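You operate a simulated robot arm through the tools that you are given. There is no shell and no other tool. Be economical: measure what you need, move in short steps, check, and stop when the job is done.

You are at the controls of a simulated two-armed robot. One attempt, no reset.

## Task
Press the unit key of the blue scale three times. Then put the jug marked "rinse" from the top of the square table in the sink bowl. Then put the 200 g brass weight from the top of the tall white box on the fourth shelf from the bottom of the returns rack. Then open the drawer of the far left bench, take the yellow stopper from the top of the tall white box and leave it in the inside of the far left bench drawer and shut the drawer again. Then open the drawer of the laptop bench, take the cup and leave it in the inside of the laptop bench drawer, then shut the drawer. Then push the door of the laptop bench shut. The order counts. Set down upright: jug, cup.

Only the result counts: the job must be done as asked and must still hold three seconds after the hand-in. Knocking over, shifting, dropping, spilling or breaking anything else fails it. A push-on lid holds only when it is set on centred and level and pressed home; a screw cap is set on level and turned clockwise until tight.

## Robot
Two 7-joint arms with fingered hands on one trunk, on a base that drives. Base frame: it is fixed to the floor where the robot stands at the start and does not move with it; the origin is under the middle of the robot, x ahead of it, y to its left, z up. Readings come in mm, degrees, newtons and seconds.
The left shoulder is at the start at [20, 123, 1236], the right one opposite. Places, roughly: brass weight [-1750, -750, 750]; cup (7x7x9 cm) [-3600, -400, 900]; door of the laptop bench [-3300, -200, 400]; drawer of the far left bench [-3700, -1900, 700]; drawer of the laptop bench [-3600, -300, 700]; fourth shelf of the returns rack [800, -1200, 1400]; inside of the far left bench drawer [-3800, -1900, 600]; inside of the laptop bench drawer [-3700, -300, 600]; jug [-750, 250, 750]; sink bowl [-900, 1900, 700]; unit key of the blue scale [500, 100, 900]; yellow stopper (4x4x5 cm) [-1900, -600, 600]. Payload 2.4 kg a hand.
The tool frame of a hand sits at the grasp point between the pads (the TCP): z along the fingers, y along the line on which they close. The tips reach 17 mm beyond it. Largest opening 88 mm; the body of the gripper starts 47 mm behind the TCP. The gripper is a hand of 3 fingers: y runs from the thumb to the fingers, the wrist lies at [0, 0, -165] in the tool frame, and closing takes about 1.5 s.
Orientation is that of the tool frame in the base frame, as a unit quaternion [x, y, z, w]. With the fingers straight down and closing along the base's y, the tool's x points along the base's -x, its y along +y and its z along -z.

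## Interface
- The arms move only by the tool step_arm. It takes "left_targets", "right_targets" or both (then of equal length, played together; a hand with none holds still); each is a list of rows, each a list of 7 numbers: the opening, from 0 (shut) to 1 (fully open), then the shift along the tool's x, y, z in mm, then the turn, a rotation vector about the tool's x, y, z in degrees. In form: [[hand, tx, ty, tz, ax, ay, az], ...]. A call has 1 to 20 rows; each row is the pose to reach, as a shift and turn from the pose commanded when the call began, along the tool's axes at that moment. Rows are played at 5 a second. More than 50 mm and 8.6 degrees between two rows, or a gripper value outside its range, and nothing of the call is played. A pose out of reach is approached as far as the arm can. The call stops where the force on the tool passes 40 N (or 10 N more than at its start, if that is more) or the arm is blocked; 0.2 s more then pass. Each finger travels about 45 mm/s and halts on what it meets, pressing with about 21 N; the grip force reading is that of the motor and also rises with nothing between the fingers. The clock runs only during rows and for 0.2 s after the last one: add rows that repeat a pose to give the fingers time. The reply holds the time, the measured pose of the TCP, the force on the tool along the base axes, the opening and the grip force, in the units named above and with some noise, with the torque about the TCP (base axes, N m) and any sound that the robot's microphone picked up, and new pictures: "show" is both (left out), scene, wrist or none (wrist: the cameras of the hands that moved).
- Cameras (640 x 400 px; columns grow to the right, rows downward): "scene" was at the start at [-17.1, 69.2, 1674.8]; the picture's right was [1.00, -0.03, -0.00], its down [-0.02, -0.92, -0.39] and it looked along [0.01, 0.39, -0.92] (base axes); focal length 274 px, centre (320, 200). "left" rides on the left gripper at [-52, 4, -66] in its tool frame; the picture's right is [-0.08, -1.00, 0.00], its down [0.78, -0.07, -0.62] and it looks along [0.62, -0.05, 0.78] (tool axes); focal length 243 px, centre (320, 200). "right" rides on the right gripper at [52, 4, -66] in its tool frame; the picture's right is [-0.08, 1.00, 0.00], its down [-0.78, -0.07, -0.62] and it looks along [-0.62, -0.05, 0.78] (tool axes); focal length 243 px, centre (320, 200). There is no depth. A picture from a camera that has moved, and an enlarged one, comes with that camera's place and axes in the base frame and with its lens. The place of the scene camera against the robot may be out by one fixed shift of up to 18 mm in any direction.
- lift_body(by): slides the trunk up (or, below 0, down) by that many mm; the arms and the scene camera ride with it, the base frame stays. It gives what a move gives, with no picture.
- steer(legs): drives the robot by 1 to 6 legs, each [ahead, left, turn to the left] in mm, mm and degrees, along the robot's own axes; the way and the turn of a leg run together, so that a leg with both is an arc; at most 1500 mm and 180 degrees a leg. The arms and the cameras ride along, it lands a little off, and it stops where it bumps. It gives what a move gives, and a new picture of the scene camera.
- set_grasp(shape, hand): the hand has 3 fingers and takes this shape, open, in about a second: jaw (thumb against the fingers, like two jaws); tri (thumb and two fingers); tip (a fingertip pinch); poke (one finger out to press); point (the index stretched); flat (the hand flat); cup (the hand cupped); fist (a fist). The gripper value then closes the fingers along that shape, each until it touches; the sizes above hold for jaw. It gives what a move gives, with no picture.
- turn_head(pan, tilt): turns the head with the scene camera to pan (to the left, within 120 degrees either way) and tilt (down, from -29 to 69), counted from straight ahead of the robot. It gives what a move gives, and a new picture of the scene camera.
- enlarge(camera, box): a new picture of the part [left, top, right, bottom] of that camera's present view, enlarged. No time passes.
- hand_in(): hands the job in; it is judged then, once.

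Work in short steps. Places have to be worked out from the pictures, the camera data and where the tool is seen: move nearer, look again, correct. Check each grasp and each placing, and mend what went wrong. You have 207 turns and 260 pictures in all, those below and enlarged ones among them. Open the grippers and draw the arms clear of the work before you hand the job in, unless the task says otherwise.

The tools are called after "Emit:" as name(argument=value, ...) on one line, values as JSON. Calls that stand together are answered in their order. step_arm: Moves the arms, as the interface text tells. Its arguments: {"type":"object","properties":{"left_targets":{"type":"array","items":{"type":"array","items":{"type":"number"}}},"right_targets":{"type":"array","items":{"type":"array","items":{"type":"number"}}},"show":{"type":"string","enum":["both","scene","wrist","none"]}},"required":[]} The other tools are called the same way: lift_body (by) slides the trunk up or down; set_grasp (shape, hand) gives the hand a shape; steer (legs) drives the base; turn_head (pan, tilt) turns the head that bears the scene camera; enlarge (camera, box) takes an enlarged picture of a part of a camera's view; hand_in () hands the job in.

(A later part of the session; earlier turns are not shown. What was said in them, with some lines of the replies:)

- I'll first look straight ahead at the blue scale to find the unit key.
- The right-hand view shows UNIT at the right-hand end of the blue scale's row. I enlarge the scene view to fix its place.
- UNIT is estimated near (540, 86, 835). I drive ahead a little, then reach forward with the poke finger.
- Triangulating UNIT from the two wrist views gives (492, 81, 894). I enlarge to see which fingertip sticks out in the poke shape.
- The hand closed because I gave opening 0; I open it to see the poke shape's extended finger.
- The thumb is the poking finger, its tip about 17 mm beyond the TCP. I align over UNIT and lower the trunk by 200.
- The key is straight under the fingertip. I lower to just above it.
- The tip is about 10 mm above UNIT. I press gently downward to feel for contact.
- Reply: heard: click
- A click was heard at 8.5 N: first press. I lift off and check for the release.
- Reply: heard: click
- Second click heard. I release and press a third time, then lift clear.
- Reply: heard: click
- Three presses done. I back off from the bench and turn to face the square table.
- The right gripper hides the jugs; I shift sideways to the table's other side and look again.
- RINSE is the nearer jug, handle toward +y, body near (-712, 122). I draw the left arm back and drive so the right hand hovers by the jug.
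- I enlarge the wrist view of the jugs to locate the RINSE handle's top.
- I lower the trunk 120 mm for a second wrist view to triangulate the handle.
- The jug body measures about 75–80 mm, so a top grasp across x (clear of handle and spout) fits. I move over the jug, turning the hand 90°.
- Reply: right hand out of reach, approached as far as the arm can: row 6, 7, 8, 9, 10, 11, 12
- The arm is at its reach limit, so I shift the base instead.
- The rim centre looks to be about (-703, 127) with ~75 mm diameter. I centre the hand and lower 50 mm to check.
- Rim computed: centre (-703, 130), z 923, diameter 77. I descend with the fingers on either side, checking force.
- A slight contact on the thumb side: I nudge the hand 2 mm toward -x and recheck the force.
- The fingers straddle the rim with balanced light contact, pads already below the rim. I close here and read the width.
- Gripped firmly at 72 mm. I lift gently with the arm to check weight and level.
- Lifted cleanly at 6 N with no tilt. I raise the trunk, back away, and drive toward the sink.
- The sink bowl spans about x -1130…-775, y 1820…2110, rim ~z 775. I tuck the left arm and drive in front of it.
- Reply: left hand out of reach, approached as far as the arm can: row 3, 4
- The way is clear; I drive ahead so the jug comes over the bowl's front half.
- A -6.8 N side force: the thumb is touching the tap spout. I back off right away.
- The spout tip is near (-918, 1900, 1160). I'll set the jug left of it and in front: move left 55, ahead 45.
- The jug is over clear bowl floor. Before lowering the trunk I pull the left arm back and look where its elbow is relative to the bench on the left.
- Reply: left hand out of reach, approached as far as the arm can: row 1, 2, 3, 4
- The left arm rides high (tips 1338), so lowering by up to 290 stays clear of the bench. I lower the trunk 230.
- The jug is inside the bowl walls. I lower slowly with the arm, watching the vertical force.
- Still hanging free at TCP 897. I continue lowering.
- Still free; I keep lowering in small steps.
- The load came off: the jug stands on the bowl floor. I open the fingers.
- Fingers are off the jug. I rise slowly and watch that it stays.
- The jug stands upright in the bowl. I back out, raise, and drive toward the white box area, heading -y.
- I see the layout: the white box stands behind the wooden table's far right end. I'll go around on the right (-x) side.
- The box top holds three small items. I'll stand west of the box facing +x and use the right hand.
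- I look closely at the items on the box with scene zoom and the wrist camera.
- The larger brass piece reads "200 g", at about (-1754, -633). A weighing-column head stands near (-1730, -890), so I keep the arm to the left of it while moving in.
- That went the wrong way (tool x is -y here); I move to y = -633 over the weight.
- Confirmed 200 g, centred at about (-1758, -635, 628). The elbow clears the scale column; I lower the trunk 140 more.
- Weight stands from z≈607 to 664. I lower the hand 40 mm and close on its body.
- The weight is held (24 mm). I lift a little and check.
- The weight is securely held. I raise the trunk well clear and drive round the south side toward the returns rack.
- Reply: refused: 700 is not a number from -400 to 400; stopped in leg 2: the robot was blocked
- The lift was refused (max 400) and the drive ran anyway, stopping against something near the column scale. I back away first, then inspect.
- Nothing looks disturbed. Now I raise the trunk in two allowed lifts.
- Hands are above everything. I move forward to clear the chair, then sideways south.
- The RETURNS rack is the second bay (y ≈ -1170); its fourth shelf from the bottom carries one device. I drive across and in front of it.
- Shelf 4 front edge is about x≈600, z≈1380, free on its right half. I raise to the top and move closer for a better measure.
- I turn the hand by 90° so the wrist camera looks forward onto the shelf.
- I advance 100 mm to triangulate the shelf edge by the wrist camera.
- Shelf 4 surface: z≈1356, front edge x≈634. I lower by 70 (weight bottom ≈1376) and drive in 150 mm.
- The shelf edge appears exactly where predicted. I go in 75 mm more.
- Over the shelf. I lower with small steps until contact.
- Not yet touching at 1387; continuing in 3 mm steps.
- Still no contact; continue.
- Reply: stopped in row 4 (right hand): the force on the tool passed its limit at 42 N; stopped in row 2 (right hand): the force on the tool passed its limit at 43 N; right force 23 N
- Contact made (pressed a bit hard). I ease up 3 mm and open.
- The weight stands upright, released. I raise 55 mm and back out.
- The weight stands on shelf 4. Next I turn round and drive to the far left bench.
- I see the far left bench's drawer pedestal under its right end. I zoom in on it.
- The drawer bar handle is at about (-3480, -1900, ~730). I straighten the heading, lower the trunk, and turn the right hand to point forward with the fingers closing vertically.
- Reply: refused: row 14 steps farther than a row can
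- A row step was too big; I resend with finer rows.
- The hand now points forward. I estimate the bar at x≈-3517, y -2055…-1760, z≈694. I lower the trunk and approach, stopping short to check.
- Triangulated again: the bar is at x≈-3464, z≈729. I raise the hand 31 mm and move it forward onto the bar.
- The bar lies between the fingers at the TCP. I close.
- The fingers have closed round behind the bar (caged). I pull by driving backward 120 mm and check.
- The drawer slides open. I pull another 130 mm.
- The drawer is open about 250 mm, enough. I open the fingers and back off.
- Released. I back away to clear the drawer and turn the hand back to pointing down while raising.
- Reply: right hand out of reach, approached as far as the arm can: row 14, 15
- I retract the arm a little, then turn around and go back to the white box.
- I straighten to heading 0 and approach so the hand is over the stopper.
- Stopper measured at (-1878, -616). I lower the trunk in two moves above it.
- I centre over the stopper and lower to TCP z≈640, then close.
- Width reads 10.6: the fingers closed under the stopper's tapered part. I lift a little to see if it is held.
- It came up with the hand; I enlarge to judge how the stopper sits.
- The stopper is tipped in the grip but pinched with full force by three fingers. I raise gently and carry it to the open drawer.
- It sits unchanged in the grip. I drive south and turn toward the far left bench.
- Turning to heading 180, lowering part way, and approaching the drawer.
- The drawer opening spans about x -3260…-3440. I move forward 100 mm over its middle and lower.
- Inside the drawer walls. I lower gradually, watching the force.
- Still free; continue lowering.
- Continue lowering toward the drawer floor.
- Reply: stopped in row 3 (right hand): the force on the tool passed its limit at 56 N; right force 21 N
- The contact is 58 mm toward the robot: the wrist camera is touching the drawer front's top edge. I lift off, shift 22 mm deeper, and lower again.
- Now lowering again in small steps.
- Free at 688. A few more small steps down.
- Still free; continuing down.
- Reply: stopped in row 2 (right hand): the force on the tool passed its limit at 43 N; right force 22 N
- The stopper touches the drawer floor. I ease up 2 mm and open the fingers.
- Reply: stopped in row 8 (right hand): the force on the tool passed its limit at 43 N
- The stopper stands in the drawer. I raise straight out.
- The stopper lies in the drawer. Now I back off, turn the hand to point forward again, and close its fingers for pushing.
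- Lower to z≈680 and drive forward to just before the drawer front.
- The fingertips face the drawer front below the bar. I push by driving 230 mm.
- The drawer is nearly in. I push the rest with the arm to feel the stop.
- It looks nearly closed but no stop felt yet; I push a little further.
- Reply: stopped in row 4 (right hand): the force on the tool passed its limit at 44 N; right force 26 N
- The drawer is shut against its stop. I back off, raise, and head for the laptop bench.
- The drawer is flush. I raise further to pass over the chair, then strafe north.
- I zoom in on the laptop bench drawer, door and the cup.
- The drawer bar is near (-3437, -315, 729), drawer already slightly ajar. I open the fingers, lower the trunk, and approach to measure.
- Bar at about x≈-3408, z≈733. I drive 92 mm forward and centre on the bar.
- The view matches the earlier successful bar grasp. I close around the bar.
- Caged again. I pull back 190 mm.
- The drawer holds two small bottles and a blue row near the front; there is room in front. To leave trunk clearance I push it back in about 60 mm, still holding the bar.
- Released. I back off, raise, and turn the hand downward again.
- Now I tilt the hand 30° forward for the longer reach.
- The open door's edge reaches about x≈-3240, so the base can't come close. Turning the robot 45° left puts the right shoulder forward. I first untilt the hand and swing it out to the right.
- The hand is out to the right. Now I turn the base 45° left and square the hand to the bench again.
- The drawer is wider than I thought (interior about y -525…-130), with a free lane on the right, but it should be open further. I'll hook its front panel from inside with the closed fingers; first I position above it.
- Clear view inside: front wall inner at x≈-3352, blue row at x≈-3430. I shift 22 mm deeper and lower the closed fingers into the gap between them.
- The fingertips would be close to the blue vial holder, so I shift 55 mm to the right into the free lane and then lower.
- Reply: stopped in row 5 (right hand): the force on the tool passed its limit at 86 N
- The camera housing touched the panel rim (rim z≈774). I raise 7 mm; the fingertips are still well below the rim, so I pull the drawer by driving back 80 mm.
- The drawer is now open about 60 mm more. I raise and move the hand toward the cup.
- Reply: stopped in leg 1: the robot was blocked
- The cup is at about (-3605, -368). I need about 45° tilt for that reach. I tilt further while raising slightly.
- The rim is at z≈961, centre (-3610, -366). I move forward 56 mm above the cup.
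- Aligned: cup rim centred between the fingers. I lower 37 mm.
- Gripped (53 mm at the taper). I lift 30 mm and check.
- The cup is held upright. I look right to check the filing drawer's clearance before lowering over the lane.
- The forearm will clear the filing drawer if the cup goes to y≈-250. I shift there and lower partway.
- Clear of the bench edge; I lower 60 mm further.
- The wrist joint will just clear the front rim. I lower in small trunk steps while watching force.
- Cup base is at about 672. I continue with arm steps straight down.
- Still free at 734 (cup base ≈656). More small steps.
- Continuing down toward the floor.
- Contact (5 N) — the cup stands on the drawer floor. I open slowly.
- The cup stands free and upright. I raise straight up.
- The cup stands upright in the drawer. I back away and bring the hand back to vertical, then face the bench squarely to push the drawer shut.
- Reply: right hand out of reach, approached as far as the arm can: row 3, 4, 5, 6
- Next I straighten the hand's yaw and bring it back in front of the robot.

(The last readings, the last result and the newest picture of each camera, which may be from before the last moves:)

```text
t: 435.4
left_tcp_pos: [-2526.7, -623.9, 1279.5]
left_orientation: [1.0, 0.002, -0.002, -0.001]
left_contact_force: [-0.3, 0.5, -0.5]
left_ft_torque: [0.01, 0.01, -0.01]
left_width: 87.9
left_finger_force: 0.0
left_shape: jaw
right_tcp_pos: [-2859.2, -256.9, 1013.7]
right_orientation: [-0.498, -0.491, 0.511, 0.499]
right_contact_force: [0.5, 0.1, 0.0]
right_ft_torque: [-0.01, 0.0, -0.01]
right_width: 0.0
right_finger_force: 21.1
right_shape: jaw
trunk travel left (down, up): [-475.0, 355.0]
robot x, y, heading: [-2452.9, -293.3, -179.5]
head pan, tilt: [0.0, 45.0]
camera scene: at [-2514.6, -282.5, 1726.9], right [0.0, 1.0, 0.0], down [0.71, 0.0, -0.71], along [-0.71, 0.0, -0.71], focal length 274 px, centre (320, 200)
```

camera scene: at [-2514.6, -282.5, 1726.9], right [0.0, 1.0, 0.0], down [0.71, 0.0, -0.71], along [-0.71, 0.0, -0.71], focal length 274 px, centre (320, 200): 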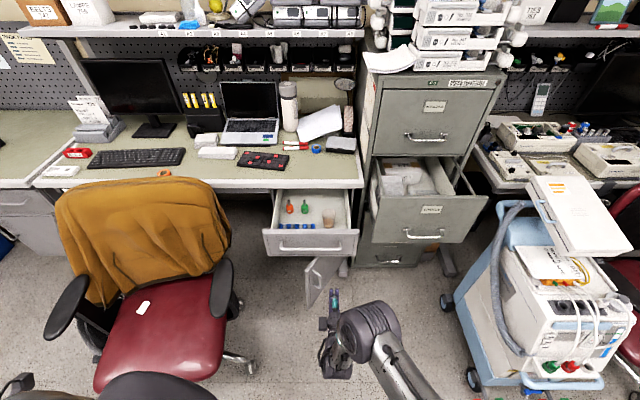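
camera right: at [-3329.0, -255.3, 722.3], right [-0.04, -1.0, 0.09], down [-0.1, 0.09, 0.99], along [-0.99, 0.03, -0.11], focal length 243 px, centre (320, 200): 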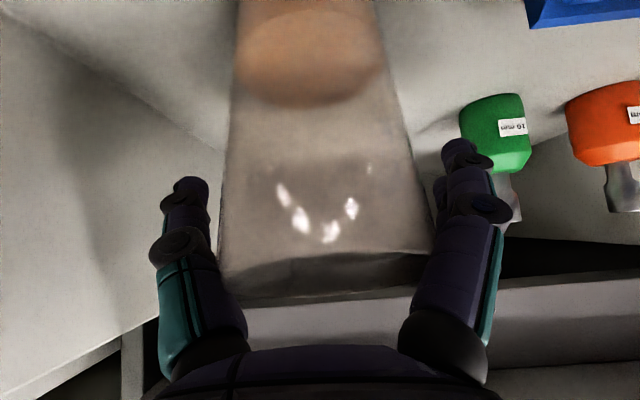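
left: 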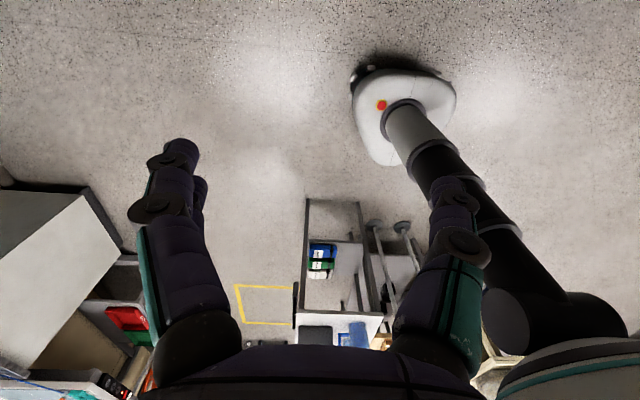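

I lower the trunk, set the fist height to z≈690, and approach the drawer front at its centre.

Emit:
lift_body(by=-400)

Emit:
step_arm(right_targets=[[0, 0, -25, 0, 0, 0, 0], [0, 0, -50, 0, 0, 0, 0], [0, 0, -75, 0, 0, 0, 0]], show="none")

Emit:
steer(legs=[[250, 75, 0]])

Emit:
enlarge(camera="right", box=[0, 0, 640, 400])

```text
t: 439.2
left_tcp_pos: [-2526.8, -623.7, 879.8]
left_orientation: [1.0, 0.002, -0.002, -0.001]
left_contact_force: [0.1, 0.7, -0.1]
left_ft_torque: [-0.02, -0.03, 0.02]
left_width: 87.9
left_finger_force: 0.0
left_shape: jaw
right_tcp_pos: [-2858.8, -256.1, 615.5]
right_orientation: [-0.498, -0.492, 0.512, 0.499]
right_contact_force: [-1.1, 0.1, -0.3]
right_ft_torque: [0.01, 0.02, -0.01]
right_width: 0.2
right_finger_force: 21.0
right_shape: jaw
trunk travel left (down, up): [-75.0, 755.0]
robot x, y, heading: [-2455.1, -291.8, -179.8]
head pan, tilt: [0.0, 45.0]
```

```text
t: 440.0
left_tcp_pos: [-2526.8, -624.7, 880.1]
left_orientation: [1.0, 0.002, -0.002, -0.001]
left_contact_force: [-0.3, -0.5, -0.2]
left_ft_torque: [-0.01, 0.0, 0.0]
left_width: 87.8
left_finger_force: 0.0
left_shape: jaw
right_tcp_pos: [-2854.9, -252.3, 689.5]
right_orientation: [-0.498, -0.491, 0.511, 0.499]
right_contact_force: [-0.1, -0.6, -0.1]
right_ft_torque: [0.04, -0.01, 0.01]
right_width: 0.1
right_finger_force: 21.0
right_shape: jaw
trunk travel left (down, up): [-75.0, 755.0]
robot x, y, heading: [-2455.0, -293.5, -179.7]
head pan, tilt: [0.0, 45.0]
```

```text
t: 441.8
left_tcp_pos: [-2773.3, -698.2, 880.7]
left_orientation: [1.0, -0.001, -0.002, -0.002]
left_contact_force: [-0.2, 0.8, -0.4]
left_ft_torque: [-0.01, 0.01, 0.0]
left_width: 87.8
left_finger_force: 0.1
left_shape: jaw
right_tcp_pos: [-3098.7, -326.8, 688.3]
right_orientation: [-0.499, -0.49, 0.51, 0.5]
right_contact_force: [0.5, 0.2, 0.5]
right_ft_torque: [0.0, 0.0, 0.0]
right_width: 0.0
right_finger_force: 21.2
right_shape: jaw
trunk travel left (down, up): [-75.0, 755.0]
robot x, y, heading: [-2695.6, -363.7, 180.0]
head pan, tilt: [0.0, 45.0]
camera scene: at [-2758.5, -356.8, 1326.9], right [0.0, 1.0, 0.0], down [0.71, 0.0, -0.71], along [-0.71, 0.0, -0.71], focal length 274 px, centre (320, 200)
```

scene: 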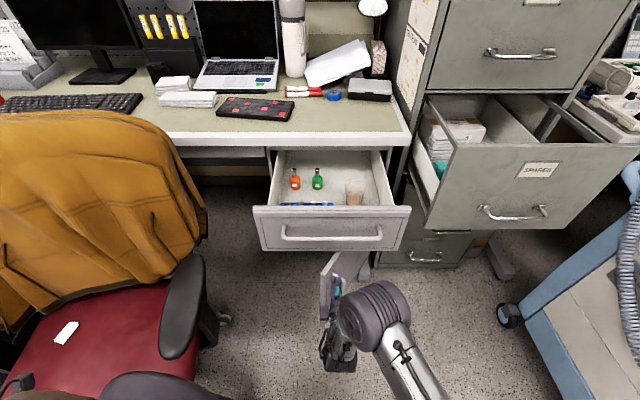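

```text
1.00 times, centred on (320, 200) of right (not enlarged: the box is as wide or as high as the picture)
camera zoom: at [-3033.8, -274.3, 680.5], right [-0.02, -0.1, -0.99], down [0.62, -0.78, 0.07], along [-0.78, -0.62, 0.08], focal length 243 px, centre (320, 200)
```

zoom: 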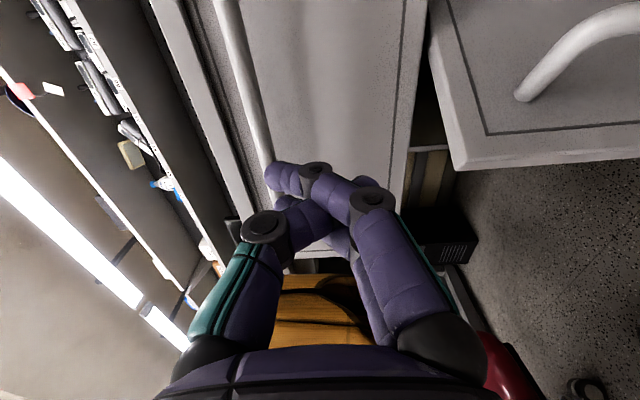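

Fist clears the door top (z≈615) and lies below the bar. I move close, then push slowly with the arm so the cup isn't jolted.

Emit:
steer(legs=[[115, 0, 0]])

Emit:
step_arm(right_targets=[[0, 0, 0, 8, 0, 0, 0], [0, 0, 0, 16, 0, 0, 0], [0, 0, 0, 24, 0, 0, 0], [0, 0, 0, 32, 0, 0, 0], [0, 0, 0, 40, 0, 0, 0], [0, 0, 0, 48, 0, 0, 0], [0, 0, 0, 56, 0, 0, 0], [0, 0, 0, 64, 0, 0, 0], [0, 0, 0, 72, 0, 0, 0], [0, 0, 0, 80, 0, 0, 0], [0, 0, 0, 88, 0, 0, 0], [0, 0, 0, 96, 0, 0, 0], [0, 0, 0, 104, 0, 0, 0], [0, 0, 0, 112, 0, 0, 0]], show="scene")

```text
t: 443.0
left_tcp_pos: [-2888.0, -698.7, 879.1]
left_orientation: [1.0, -0.003, -0.003, -0.002]
left_contact_force: [-0.8, -0.2, -0.2]
left_ft_torque: [0.01, -0.04, 0.02]
left_width: 87.9
left_finger_force: 0.1
left_shape: jaw
right_tcp_pos: [-3212.7, -324.7, 689.3]
right_orientation: [-0.501, -0.489, 0.509, 0.501]
right_contact_force: [0.0, 0.0, -0.3]
right_ft_torque: [0.0, -0.04, 0.01]
right_width: 0.0
right_finger_force: 21.0
right_shape: jaw
trunk travel left (down, up): [-75.0, 755.0]
robot x, y, heading: [-2812.2, -370.8, 179.7]
head pan, tilt: [0.0, 45.0]
camera scene: at [-2872.7, -356.1, 1326.9], right [0.01, 1.0, 0.0], down [0.71, 0.0, -0.71], along [-0.71, 0.0, -0.71], focal length 274 px, centre (320, 200)
```

scene: 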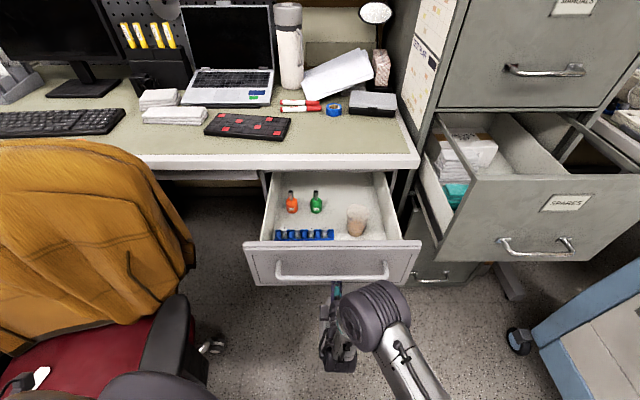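

```text
t: 446.0
left_tcp_pos: [-2888.3, -696.9, 879.7]
left_orientation: [1.0, -0.004, -0.003, -0.001]
left_contact_force: [0.6, -0.2, -0.7]
left_ft_torque: [0.0, 0.02, 0.01]
left_width: 87.9
left_finger_force: 0.1
left_shape: jaw
right_tcp_pos: [-3325.1, -323.5, 691.5]
right_orientation: [-0.5, -0.489, 0.509, 0.501]
right_contact_force: [3.4, -1.1, 0.0]
right_ft_torque: [0.0, 0.05, -0.01]
right_width: 0.0
right_finger_force: 21.1
right_shape: jaw
trunk travel left (down, up): [-75.0, 755.0]
robot x, y, heading: [-2814.3, -364.5, 179.6]
head pan, tilt: [0.0, 45.0]
camera scene: at [-2872.3, -356.3, 1326.9], right [0.01, 1.0, 0.0], down [0.71, 0.0, -0.71], along [-0.71, 0.0, -0.71], focal length 274 px, centre (320, 200)
```

scene: 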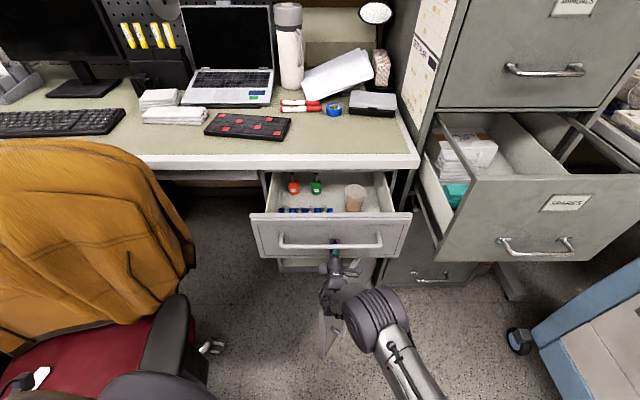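

The drawer slides in with the cup upright. Continue slowly.

Emit:
step_arm(right_targets=[[0, 0, 0, 8, 0, 0, 0], [0, 0, 0, 16, 0, 0, 0], [0, 0, 0, 24, 0, 0, 0], [0, 0, 0, 32, 0, 0, 0], [0, 0, 0, 40, 0, 0, 0], [0, 0, 0, 48, 0, 0, 0], [0, 0, 0, 56, 0, 0, 0], [0, 0, 0, 64, 0, 0, 0], [0, 0, 0, 72, 0, 0, 0], [0, 0, 0, 80, 0, 0, 0]], show="scene")

```text
t: 448.2
left_tcp_pos: [-2887.9, -697.5, 880.7]
left_orientation: [1.0, -0.003, -0.001, -0.001]
left_contact_force: [-0.3, 0.8, 0.8]
left_ft_torque: [0.02, 0.01, 0.02]
left_width: 87.8
left_finger_force: 0.1
left_shape: jaw
right_tcp_pos: [-3400.4, -318.5, 694.9]
right_orientation: [-0.5, -0.489, 0.51, 0.501]
right_contact_force: [3.9, -2.1, -0.8]
right_ft_torque: [0.06, 0.06, -0.03]
right_width: 0.4
right_finger_force: 21.0
right_shape: jaw
right hand out of reach, approached as far as the arm can: row 10
trunk travel left (down, up): [-75.0, 755.0]
robot x, y, heading: [-2809.7, -368.1, 179.6]
head pan, tilt: [0.0, 45.0]
camera scene: at [-2872.4, -356.3, 1326.9], right [0.01, 1.0, 0.0], down [0.71, 0.0, -0.71], along [-0.71, 0.0, -0.71], focal length 274 px, centre (320, 200)
```

scene: 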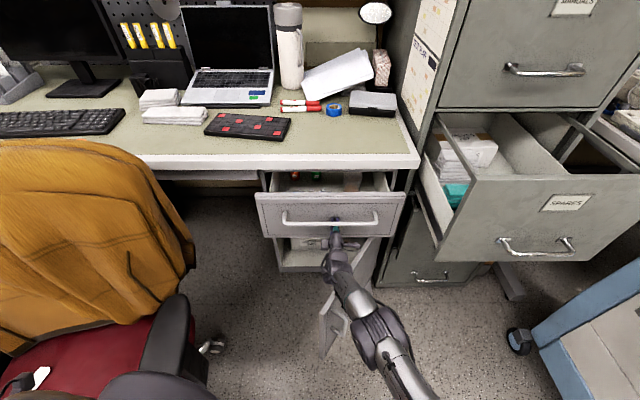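

The arm is at full reach; I continue by driving forward in short legs.

Emit:
steer(legs=[[35, 0, 0], [35, 0, 0]])

```text
t: 449.6
left_tcp_pos: [-2959.3, -697.1, 879.7]
left_orientation: [1.0, -0.003, -0.001, 0.0]
left_contact_force: [0.7, 0.3, 0.4]
left_ft_torque: [-0.01, -0.01, -0.02]
left_width: 88.0
left_finger_force: 0.0
left_shape: jaw
right_tcp_pos: [-3473.7, -319.1, 694.4]
right_orientation: [-0.5, -0.489, 0.509, 0.501]
right_contact_force: [0.4, 0.5, 0.5]
right_ft_torque: [0.01, 0.01, 0.01]
right_width: 0.0
right_finger_force: 20.2
right_shape: jaw
trunk travel left (down, up): [-75.0, 755.0]
robot x, y, heading: [-2883.0, -368.6, 179.8]
head pan, tilt: [0.0, 45.0]
camera scene: at [-2944.1, -355.8, 1326.9], right [0.0, 1.0, 0.0], down [0.71, 0.0, -0.71], along [-0.71, 0.0, -0.71], focal length 274 px, centre (320, 200)
```

scene: 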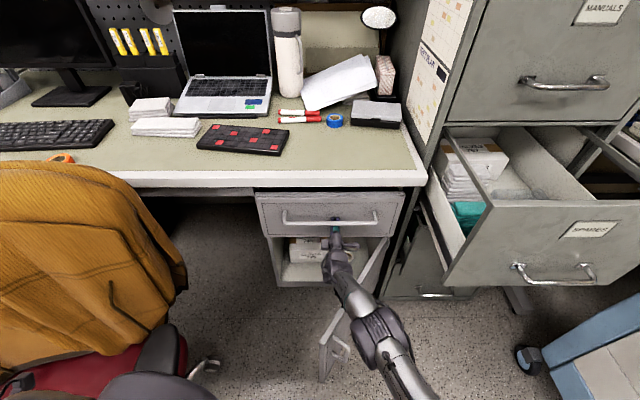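

Nearly shut. A further short push.

Emit:
steer(legs=[[28, 0, 0]])

Emit:
enlarge(camera="right", box=[0, 0, 640, 400])

```text
t: 450.4
left_tcp_pos: [-2988.0, -697.2, 880.4]
left_orientation: [1.0, -0.001, -0.001, 0.0]
left_contact_force: [0.1, 0.1, -0.3]
left_ft_torque: [0.02, 0.03, 0.01]
left_width: 87.8
left_finger_force: 0.0
left_shape: jaw
right_tcp_pos: [-3500.8, -319.1, 694.2]
right_orientation: [-0.499, -0.489, 0.51, 0.501]
right_contact_force: [0.3, -0.5, -0.9]
right_ft_torque: [0.02, -0.03, 0.01]
right_width: 0.0
right_finger_force: 21.2
right_shape: jaw
trunk travel left (down, up): [-75.0, 755.0]
robot x, y, heading: [-2912.3, -367.1, 180.0]
head pan, tilt: [0.0, 45.0]
camera scene: at [-2972.2, -355.7, 1326.9], right [0.0, 1.0, 0.0], down [0.71, 0.0, -0.71], along [-0.71, 0.0, -0.71], focal length 274 px, centre (320, 200)
```

scene: 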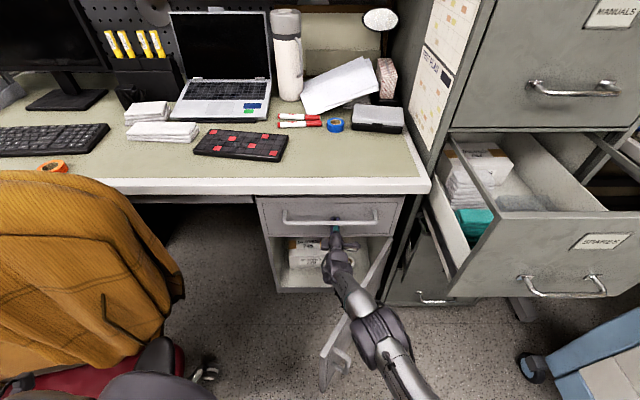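

```text
1.00 times, centred on (320, 200) of right (not enlarged: the box is as wide or as high as the picture)
camera zoom: at [-3436.1, -267.8, 686.8], right [-0.02, -0.1, -0.99], down [0.62, -0.78, 0.07], along [-0.78, -0.62, 0.08], focal length 243 px, centre (320, 200)
```

zoom: 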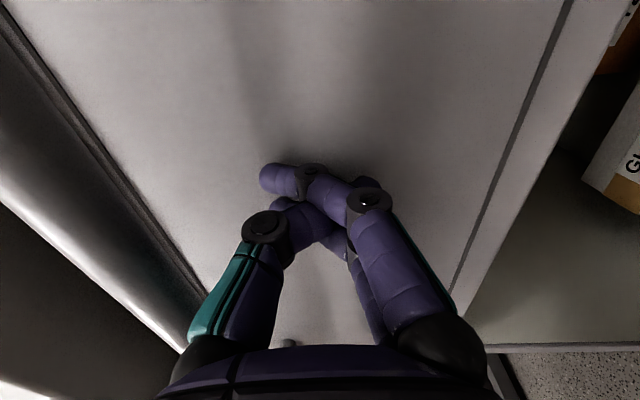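

About 8 mm remain by comparison with the other drawer. I push on gently.

Emit:
steer(legs=[[9, 0, 0]])

Emit:
step_arm(right_targets=[[0, 0, 0, 2, 0, 0, 0], [0, 0, 0, 4, 0, 0, 0], [0, 0, 0, 6, 0, 0, 0], [0, 0, 0, 6, 0, 0, 0]], show="none")

```text
t: 451.1
left_tcp_pos: [-2995.4, -697.3, 878.9]
left_orientation: [1.0, -0.002, -0.002, 0.0]
left_contact_force: [0.5, 0.4, -0.5]
left_ft_torque: [-0.04, -0.01, 0.01]
left_width: 88.1
left_finger_force: 0.1
left_shape: jaw
right_tcp_pos: [-3509.4, -319.1, 693.4]
right_orientation: [-0.501, -0.49, 0.509, 0.5]
right_contact_force: [23.8, 0.4, -7.5]
right_ft_torque: [0.02, 0.14, 0.02]
right_width: 0.0
right_finger_force: 21.1
right_shape: jaw
trunk travel left (down, up): [-75.0, 755.0]
robot x, y, heading: [-2921.8, -368.0, 179.8]
head pan, tilt: [0.0, 45.0]
camera scene: at [-2979.3, -355.7, 1326.9], right [0.0, 1.0, 0.0], down [0.71, 0.0, -0.71], along [-0.71, 0.0, -0.71], focal length 274 px, centre (320, 200)
```

scene: 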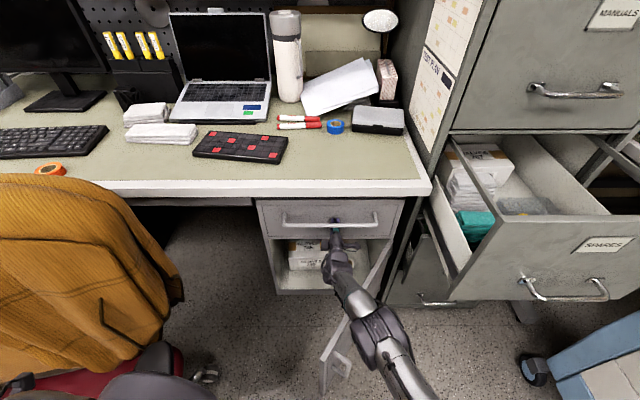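

```text
t: 452.1
left_tcp_pos: [-2994.3, -696.8, 880.3]
left_orientation: [1.0, -0.003, -0.004, 0.0]
left_contact_force: [0.2, 0.2, 0.2]
left_ft_torque: [-0.01, 0.02, 0.02]
left_width: 88.0
left_finger_force: 0.0
left_shape: jaw
right_tcp_pos: [-3511.8, -317.8, 695.0]
right_orientation: [-0.5, -0.49, 0.51, 0.5]
right_contact_force: [33.5, -4.2, -7.5]
right_ft_torque: [-0.02, 0.16, 0.03]
right_width: 0.2
right_finger_force: 21.3
right_shape: jaw
trunk travel left (down, up): [-75.0, 755.0]
robot x, y, heading: [-2918.9, -363.8, 179.9]
head pan, tilt: [0.0, 45.0]
```

The drawer is shut against its stop. Now the door: I back away and lower the fist to z≈545 at y≈-300, on the outer side of the door.

Emit:
steer(legs=[[-430, 0, 0]])

Emit:
lift_body(by=-74)

Emit:
step_arm(right_targets=[[0, 5, 20, -30, 0, 0, 0], [0, 10, 40, -60, 0, 0, 0], [0, 15, 60, -90, 0, 0, 0], [0, 20, 75, -120, 0, 0, 0]], show="both")

```text
t: 454.7
left_tcp_pos: [-2577.0, -698.3, 880.2]
left_orientation: [1.0, -0.002, -0.002, -0.001]
left_contact_force: [0.4, -0.7, -0.5]
left_ft_torque: [0.03, -0.01, 0.01]
left_width: 87.9
left_finger_force: 0.0
left_shape: jaw
right_tcp_pos: [-3093.2, -319.6, 694.5]
right_orientation: [-0.5, -0.489, 0.509, 0.501]
right_contact_force: [-0.1, -0.4, -0.2]
right_ft_torque: [0.0, 0.0, -0.02]
right_width: 0.0
right_finger_force: 21.4
right_shape: jaw
trunk travel left (down, up): [-75.0, 755.0]
robot x, y, heading: [-2503.1, -369.0, 179.8]
head pan, tilt: [0.0, 45.0]
camera scene: at [-2561.1, -357.5, 1326.9], right [0.0, 1.0, 0.0], down [0.71, 0.0, -0.71], along [-0.71, 0.0, -0.71], focal length 274 px, centre (320, 200)
```

scene: 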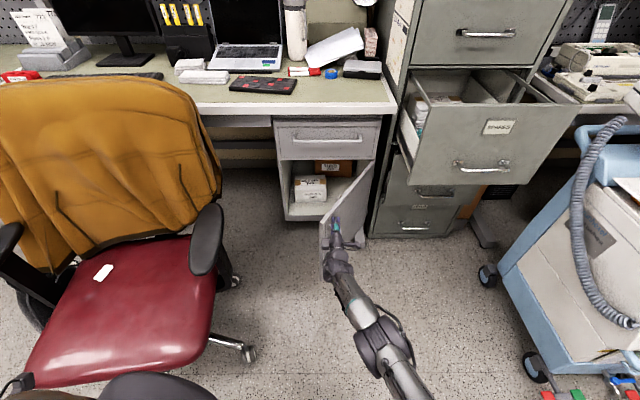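

```text
t: 455.8
left_tcp_pos: [-2576.5, -698.3, 805.9]
left_orientation: [1.0, -0.002, -0.002, -0.001]
left_contact_force: [-0.2, -0.6, -0.4]
left_ft_torque: [0.01, 0.0, 0.04]
left_width: 87.7
left_finger_force: 0.0
left_shape: jaw
right_tcp_pos: [-3093.0, -319.4, 620.1]
right_orientation: [-0.501, -0.489, 0.51, 0.5]
right_contact_force: [0.0, 0.4, 0.1]
right_ft_torque: [0.02, 0.02, 0.01]
right_width: 0.0
right_finger_force: 21.0
right_shape: jaw
trunk travel left (down, up): [-1.0, 829.0]
robot x, y, heading: [-2500.3, -367.5, 179.7]
head pan, tilt: [0.0, 45.0]
```

```text
t: 456.8
left_tcp_pos: [-2575.7, -699.4, 807.6]
left_orientation: [1.0, -0.003, -0.001, -0.001]
left_contact_force: [0.9, 0.9, 0.0]
left_ft_torque: [0.0, -0.02, -0.03]
left_width: 87.7
left_finger_force: 0.0
left_shape: jaw
right_tcp_pos: [-3025.7, -318.8, 510.2]
right_orientation: [-0.5, -0.49, 0.509, 0.5]
right_contact_force: [0.3, -0.4, 0.3]
right_ft_torque: [-0.01, 0.02, 0.01]
right_width: 0.0
right_finger_force: 21.4
right_shape: jaw
right hand out of reach, approached as far as the arm can: row 1, 2, 3, 4
trunk travel left (down, up): [-1.0, 829.0]
robot x, y, heading: [-2499.5, -365.8, 179.6]
head pan, tilt: [0.0, 45.0]
camera scene: at [-2561.1, -357.5, 1252.9], right [0.0, 1.0, 0.0], down [0.71, 0.0, -0.71], along [-0.71, 0.0, -0.71], focal length 274 px, centre (320, 200)
camera right: at [-2960.1, -267.2, 503.7], right [-0.02, -0.1, -0.99], down [0.62, -0.78, 0.07], along [-0.78, -0.62, 0.08], focal length 243 px, centre (320, 200)
```

scene: 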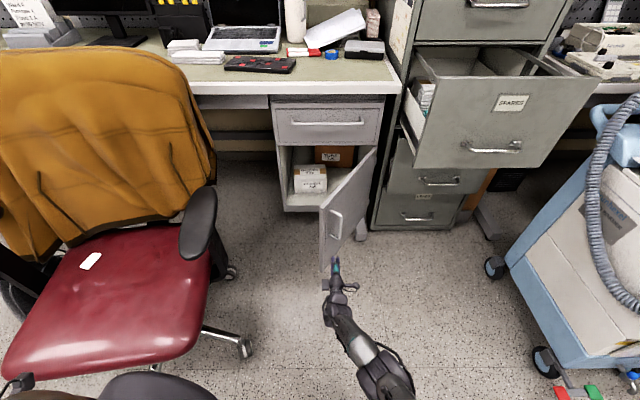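
right: 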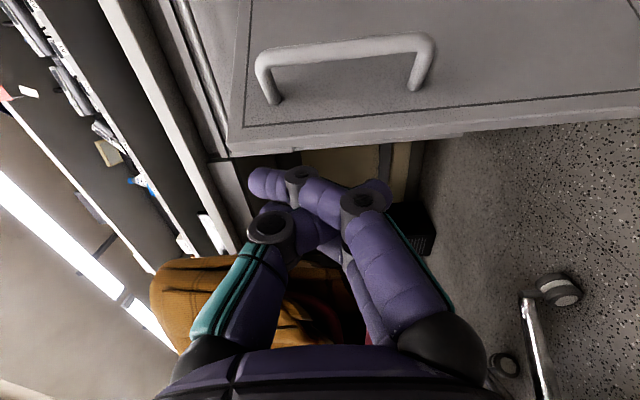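

The drawer is flush. I raise the fist to z≈560, shift to y≈-260 (clear of the door handle), and drive forward to meet the door's outer face.

Emit:
step_arm(right_targets=[[0, 0, -25, 0, 0, 0, 0], [0, 0, -50, 0, 0, 0, 0]], show="none")

Emit:
steer(legs=[[0, -62, 0], [200, 0, 0]])

Emit:
enlarge(camera="right", box=[0, 0, 640, 400])

```text
t: 457.4
left_tcp_pos: [-2577.8, -699.8, 806.7]
left_orientation: [1.0, -0.002, -0.002, 0.0]
left_contact_force: [0.4, 0.6, 0.2]
left_ft_torque: [0.0, -0.01, -0.02]
left_width: 87.9
left_finger_force: 0.1
left_shape: jaw
right_tcp_pos: [-3047.5, -326.8, 546.1]
right_orientation: [-0.5, -0.49, 0.509, 0.5]
right_contact_force: [-0.1, -0.4, 0.9]
right_ft_torque: [0.0, 0.05, 0.02]
right_width: 0.0
right_finger_force: 21.1
right_shape: jaw
right hand out of reach, approached as far as the arm can: row 1, 2
trunk travel left (down, up): [-1.0, 829.0]
robot x, y, heading: [-2502.5, -368.4, 179.7]
head pan, tilt: [0.0, 45.0]
```

```text
t: 459.6
left_tcp_pos: [-2775.4, -635.9, 806.6]
left_orientation: [1.0, -0.001, -0.002, -0.002]
left_contact_force: [0.2, -0.2, -0.5]
left_ft_torque: [0.02, -0.04, -0.02]
left_width: 87.8
left_finger_force: 0.0
left_shape: jaw
right_tcp_pos: [-3246.9, -266.6, 545.6]
right_orientation: [-0.5, -0.49, 0.51, 0.5]
right_contact_force: [-0.1, 0.1, -0.2]
right_ft_torque: [-0.03, 0.0, 0.0]
right_width: 0.0
right_finger_force: 20.7
right_shape: jaw
trunk travel left (down, up): [-1.0, 829.0]
robot x, y, heading: [-2699.6, -305.6, 179.7]
head pan, tilt: [0.0, 45.0]
camera scene: at [-2759.9, -295.2, 1252.9], right [0.0, 1.0, 0.0], down [0.71, 0.0, -0.71], along [-0.71, 0.0, -0.71], focal length 274 px, centre (320, 200)
```

scene: 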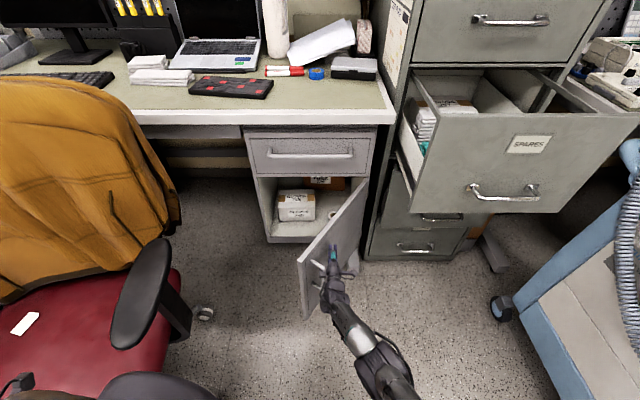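

```text
1.00 times, centred on (320, 200) of right (not enlarged: the box is as wide or as high as the picture)
camera zoom: at [-3181.1, -214.3, 537.3], right [-0.02, -0.1, -0.99], down [0.62, -0.78, 0.07], along [-0.78, -0.62, 0.08], focal length 243 px, centre (320, 200)
```

zoom: 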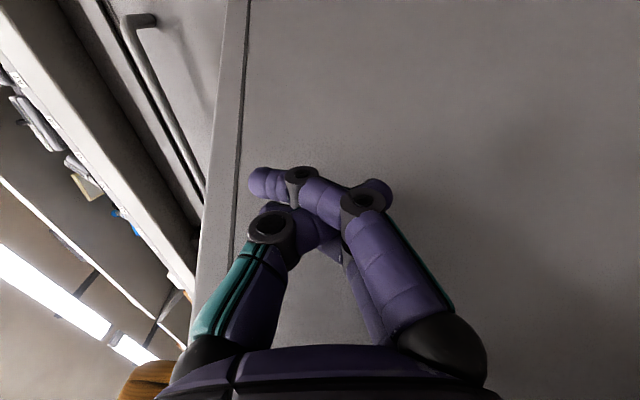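

The fist faces the door's outer face. I push forward.

Emit:
steer(legs=[[110, 0, 0]])

```text
t: 460.8
left_tcp_pos: [-2883.7, -636.4, 805.7]
left_orientation: [1.0, 0.0, -0.002, -0.001]
left_contact_force: [-0.3, -0.6, -0.2]
left_ft_torque: [0.0, 0.0, -0.03]
left_width: 88.1
left_finger_force: 0.0
left_shape: jaw
right_tcp_pos: [-3356.8, -267.9, 544.9]
right_orientation: [-0.5, -0.491, 0.51, 0.499]
right_contact_force: [0.6, -0.1, 0.0]
right_ft_torque: [-0.01, 0.02, 0.01]
right_width: 0.0
right_finger_force: 21.4
right_shape: jaw
trunk travel left (down, up): [-1.0, 829.0]
robot x, y, heading: [-2809.9, -306.3, -180.0]
head pan, tilt: [0.0, 45.0]
camera scene: at [-2869.4, -295.2, 1252.9], right [0.0, 1.0, 0.0], down [0.71, 0.0, -0.71], along [-0.71, 0.0, -0.71], focal length 274 px, centre (320, 200)
```

scene: 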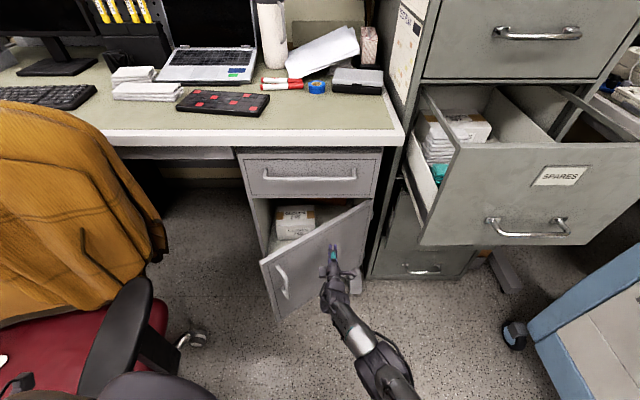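

The door swings in. I push another 85 mm.

Emit:
steer(legs=[[85, 0, 0]])

```text
t: 461.9
left_tcp_pos: [-2968.8, -636.3, 805.7]
left_orientation: [1.0, -0.001, -0.002, -0.002]
left_contact_force: [0.2, -0.2, -0.5]
left_ft_torque: [0.0, -0.02, 0.01]
left_width: 87.8
left_finger_force: 0.1
left_shape: jaw
right_tcp_pos: [-3439.5, -267.0, 545.9]
right_orientation: [-0.5, -0.491, 0.51, 0.499]
right_contact_force: [-0.5, 0.1, 0.0]
right_ft_torque: [-0.01, 0.02, 0.06]
right_width: 0.1
right_finger_force: 21.1
right_shape: jaw
trunk travel left (down, up): [-1.0, 829.0]
robot x, y, heading: [-2894.3, -306.1, 179.9]
head pan, tilt: [0.0, 45.0]
camera scene: at [-2953.2, -295.1, 1252.9], right [0.0, 1.0, 0.0], down [0.71, 0.0, -0.71], along [-0.71, 0.0, -0.71], focal length 274 px, centre (320, 200)
```

scene: 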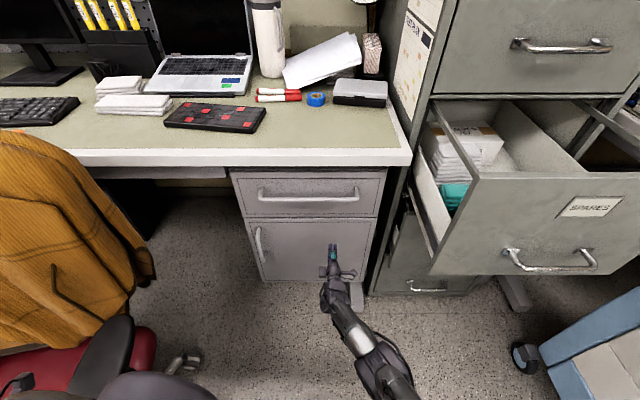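

The door looks almost shut. I push further to make sure it is home.

Emit:
steer(legs=[[45, 0, 0]])

Emit:
step_arm(right_targets=[[0, 0, 0, 5, 0, 0, 0], [0, 0, 0, 10, 0, 0, 0], [0, 0, 0, 15, 0, 0, 0], [0, 0, 0, 20, 0, 0, 0], [0, 0, 0, 25, 0, 0, 0], [0, 0, 0, 30, 0, 0, 0]], show="wrist")

```text
t: 462.8
left_tcp_pos: [-3012.7, -636.9, 806.0]
left_orientation: [1.0, -0.002, -0.002, -0.001]
left_contact_force: [0.1, -0.2, 0.0]
left_ft_torque: [0.02, 0.01, 0.01]
left_width: 88.1
left_finger_force: 0.0
left_shape: jaw
right_tcp_pos: [-3483.6, -266.9, 545.7]
right_orientation: [-0.499, -0.491, 0.51, 0.5]
right_contact_force: [-0.3, 0.2, 0.3]
right_ft_torque: [0.01, 0.03, 0.0]
right_width: 0.0
right_finger_force: 21.2
right_shape: jaw
trunk travel left (down, up): [-1.0, 829.0]
robot x, y, heading: [-2934.7, -304.4, 180.2]
head pan, tilt: [0.0, 45.0]
camera scene: at [-2998.1, -295.1, 1252.9], right [0.0, 1.0, 0.0], down [0.71, 0.0, -0.71], along [-0.71, 0.0, -0.71], focal length 274 px, centre (320, 200)
```

scene: 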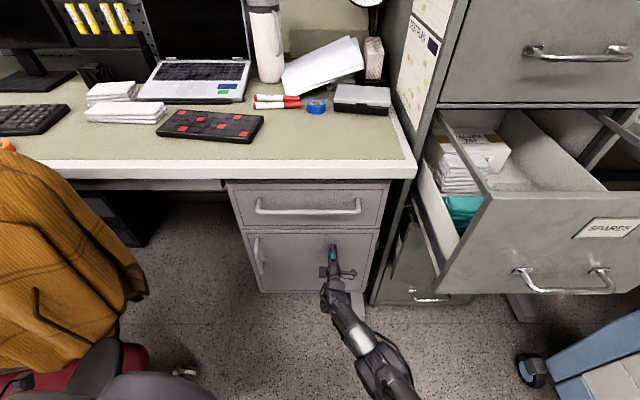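

```text
t: 464.2
left_tcp_pos: [-3013.2, -637.6, 805.3]
left_orientation: [1.0, -0.001, -0.002, -0.001]
left_contact_force: [0.5, 0.2, 0.5]
left_ft_torque: [-0.02, -0.01, 0.01]
left_width: 87.5
left_finger_force: 0.0
left_shape: jaw
right_tcp_pos: [-3498.1, -258.2, 556.2]
right_orientation: [-0.5, -0.49, 0.51, 0.499]
right_contact_force: [0.3, -0.2, -0.2]
right_ft_torque: [0.01, 0.03, 0.0]
right_width: 0.0
right_finger_force: 21.1
right_shape: jaw
right hand out of reach, approached as far as the arm can: row 2, 3, 4, 5, 6
trunk travel left (down, up): [-1.0, 829.0]
robot x, y, heading: [-2936.5, -303.6, 180.0]
head pan, tilt: [0.0, 45.0]
camera right: at [-3432.4, -206.4, 548.8], right [-0.02, -0.1, -0.99], down [0.62, -0.78, 0.07], along [-0.78, -0.62, 0.08], focal length 243 px, centre (320, 200)
```

right: 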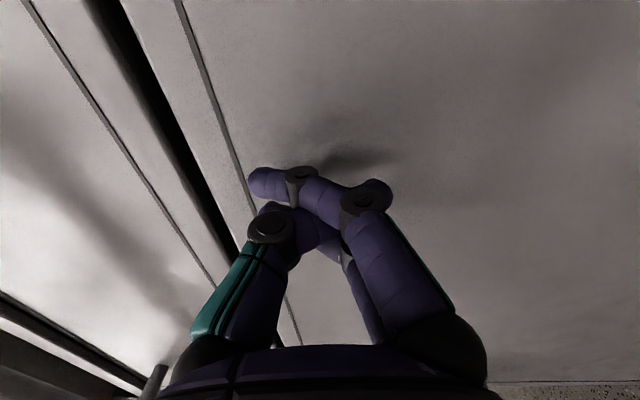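

Not yet firmly against it; one more short drive.

Emit:
steer(legs=[[13, 0, 0]])

```text
t: 464.9
left_tcp_pos: [-3025.5, -636.9, 806.5]
left_orientation: [1.0, 0.0, -0.003, -0.001]
left_contact_force: [-0.4, -0.4, 0.4]
left_ft_torque: [-0.02, -0.01, 0.02]
left_width: 87.9
left_finger_force: 0.0
left_shape: jaw
right_tcp_pos: [-3510.2, -258.9, 557.5]
right_orientation: [-0.499, -0.49, 0.51, 0.5]
right_contact_force: [13.5, -1.0, -3.9]
right_ft_torque: [0.02, 0.08, -0.01]
right_width: 0.0
right_finger_force: 20.8
right_shape: jaw
trunk travel left (down, up): [-1.0, 829.0]
robot x, y, heading: [-2950.5, -309.2, 180.2]
head pan, tilt: [0.0, 45.0]
camera scene: at [-3010.6, -295.1, 1252.9], right [0.0, 1.0, 0.0], down [0.71, 0.0, -0.71], along [-0.71, 0.0, -0.71], focal length 274 px, centre (320, 200)
```

scene: 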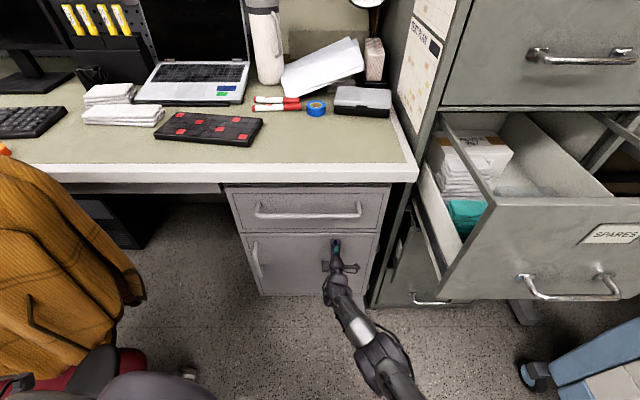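

The door is shut, flush with the drawer front (13 N at the same plane). I give a slight extra push, then back well away and open the hand.

Emit:
steer(legs=[[4, 0, 0]])

Emit:
steer(legs=[[-600, 0, 0]])

Emit:
lift_body(by=400)

Emit:
step_arm(right_targets=[[0.5, 0, 0, -30, 0, 0, 0], [1, 0, 0, -60, 0, 0, 0], [1, 0, 0, -100, 0, 0, 0], [1, 0, 0, -100, 0, 0, 0], [1, 0, 0, -100, 0, 0, 0], [1, 0, 0, -100, 0, 0, 0], [1, 0, 0, -100, 0, 0, 0]], show="scene")

Emit:
enlarge(camera="scene", box=[180, 120, 420, 300])

```text
t: 465.6
left_tcp_pos: [-3028.4, -636.4, 805.9]
left_orientation: [1.0, -0.001, -0.003, 0.0]
left_contact_force: [-0.1, -0.7, 0.8]
left_ft_torque: [0.01, 0.02, -0.01]
left_width: 87.6
left_finger_force: 0.0
left_shape: jaw
right_tcp_pos: [-3513.6, -259.6, 555.1]
right_orientation: [-0.5, -0.492, 0.509, 0.498]
right_contact_force: [33.1, -1.1, -8.1]
right_ft_torque: [0.01, 0.19, 0.0]
right_width: 0.0
right_finger_force: 21.2
right_shape: jaw
trunk travel left (down, up): [-1.0, 829.0]
robot x, y, heading: [-2955.5, -302.9, 179.8]
head pan, tilt: [0.0, 45.0]
camera scene: at [-3013.2, -295.0, 1252.9], right [0.0, 1.0, 0.0], down [0.71, 0.0, -0.71], along [-0.71, 0.0, -0.71], focal length 274 px, centre (320, 200)
```

scene: 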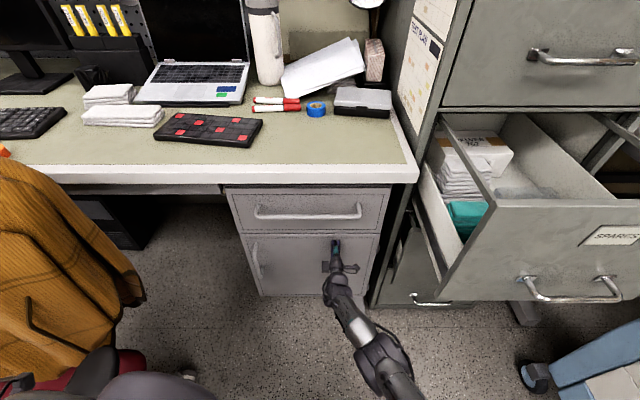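

```text
t: 469.0
left_tcp_pos: [-2448.9, -642.2, 805.6]
left_orientation: [1.0, -0.015, -0.002, -0.001]
left_contact_force: [-0.9, -0.6, -0.5]
left_ft_torque: [0.03, 0.01, -0.01]
left_width: 87.9
left_finger_force: 0.0
left_shape: jaw
right_tcp_pos: [-2922.3, -251.6, 554.4]
right_orientation: [0.508, 0.485, -0.501, -0.505]
right_contact_force: [-0.4, -0.8, -0.3]
right_ft_torque: [0.0, 0.02, 0.03]
right_width: 0.1
right_finger_force: 21.2
right_shape: jaw
trunk travel left (down, up): [-1.0, 829.0]
robot x, y, heading: [-2365.9, -317.8, 178.3]
head pan, tilt: [0.0, 45.0]
camera scene: at [-2425.5, -301.9, 1252.9], right [0.03, 1.0, 0.0], down [0.71, -0.02, -0.71], along [-0.71, 0.02, -0.71], focal length 274 px, centre (320, 200)
```

scene: 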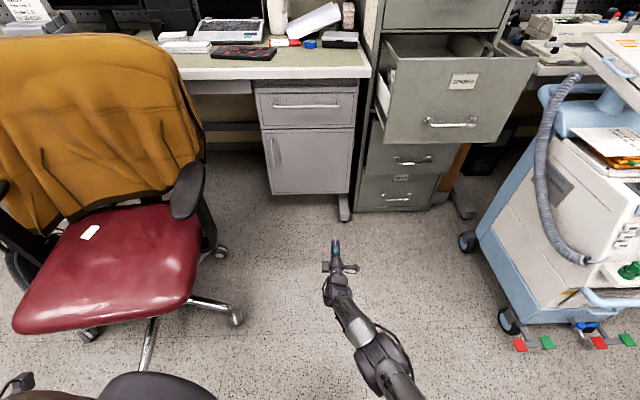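

```text
t: 472.8
left_tcp_pos: [-2449.7, -642.3, 1205.5]
left_orientation: [1.0, -0.015, -0.002, -0.001]
left_contact_force: [0.1, 0.1, 0.6]
left_ft_torque: [-0.03, 0.05, 0.0]
left_width: 88.1
left_finger_force: 0.1
left_shape: jaw
right_tcp_pos: [-2921.9, -251.4, 954.3]
right_orientation: [0.508, 0.485, -0.502, -0.505]
right_contact_force: [-0.2, -0.9, -0.7]
right_ft_torque: [-0.04, 0.01, 0.0]
right_width: 0.1
right_finger_force: 21.3
right_shape: jaw
trunk travel left (down, up): [-401.0, 429.0]
robot x, y, heading: [-2360.3, -314.5, 178.4]
head pan, tilt: [0.0, 45.0]
```

```text
t: 474.4
left_tcp_pos: [-2449.1, -644.2, 1206.4]
left_orientation: [1.0, -0.014, -0.001, -0.001]
left_contact_force: [0.3, -0.1, 0.2]
left_ft_torque: [-0.01, -0.01, 0.0]
left_width: 88.0
left_finger_force: 0.0
left_shape: jaw
right_tcp_pos: [-2878.7, -277.2, 911.0]
right_orientation: [0.507, 0.485, -0.502, -0.505]
right_contact_force: [-0.3, -0.1, 0.6]
right_ft_torque: [-0.03, -0.01, -0.02]
right_width: 88.0
right_finger_force: 0.1
right_shape: jaw
right hand out of reach, approached as far as the arm can: row 1, 2, 3, 4, 5, 6, 7
trunk travel left (down, up): [-401.0, 429.0]
robot x, y, heading: [-2367.8, -311.8, 178.4]
head pan, tilt: [0.0, 45.0]
camera scene: at [-2425.5, -302.0, 1652.9], right [0.03, 1.0, 0.0], down [0.71, -0.02, -0.71], along [-0.71, 0.02, -0.71], focal length 274 px, centre (320, 200)
```

scene: 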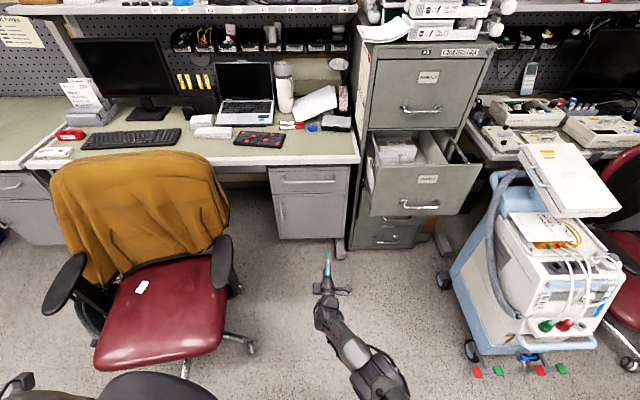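

```text
2.22 times, centred on (300, 210) of scene
camera zoom: at [-2425.5, -302.0, 1652.9], right [0.03, 1.0, 0.0], down [0.71, -0.02, -0.71], along [-0.71, 0.02, -0.71], focal length 608 px, centre (364, 178)
```

zoom: 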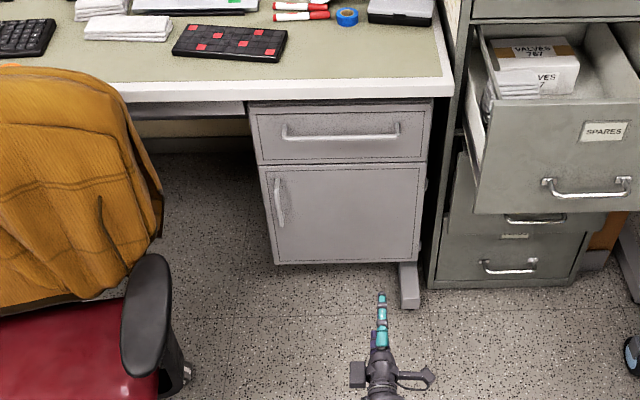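

Drawer and door are both shut and flush, the hands are open, and the arms are clear of the work. I hand the job in.

Emit:
hand_in()

```text
The job is handed in.
```

The job is handed in with every step done in the order you asked.

- **Contacts on the way:** while I carried the brass weight past the column scale beside the white box, a refused trunk lift left the arm too low and the robot was blocked there. The hand also touched the sink tap lightly, and the base was blocked once near the laptop bench. Nothing I saw afterwards had moved.
- **Blue scale:** I pressed the unit key three times, and each press gave a click.
- **Rinse jug:** it stands upright in the sink bowl.
- **200 g weight:** it stands on the fourth shelf from the bottom of the returns rack.
- **Yellow stopper:** it is in the far left bench drawer, which is shut.
- **Cup:** it was upright in the laptop bench drawer each time I could see it while pushing the drawer shut.
- **Laptop bench:** the drawer and the door are both shut and looked flush in the last picture.
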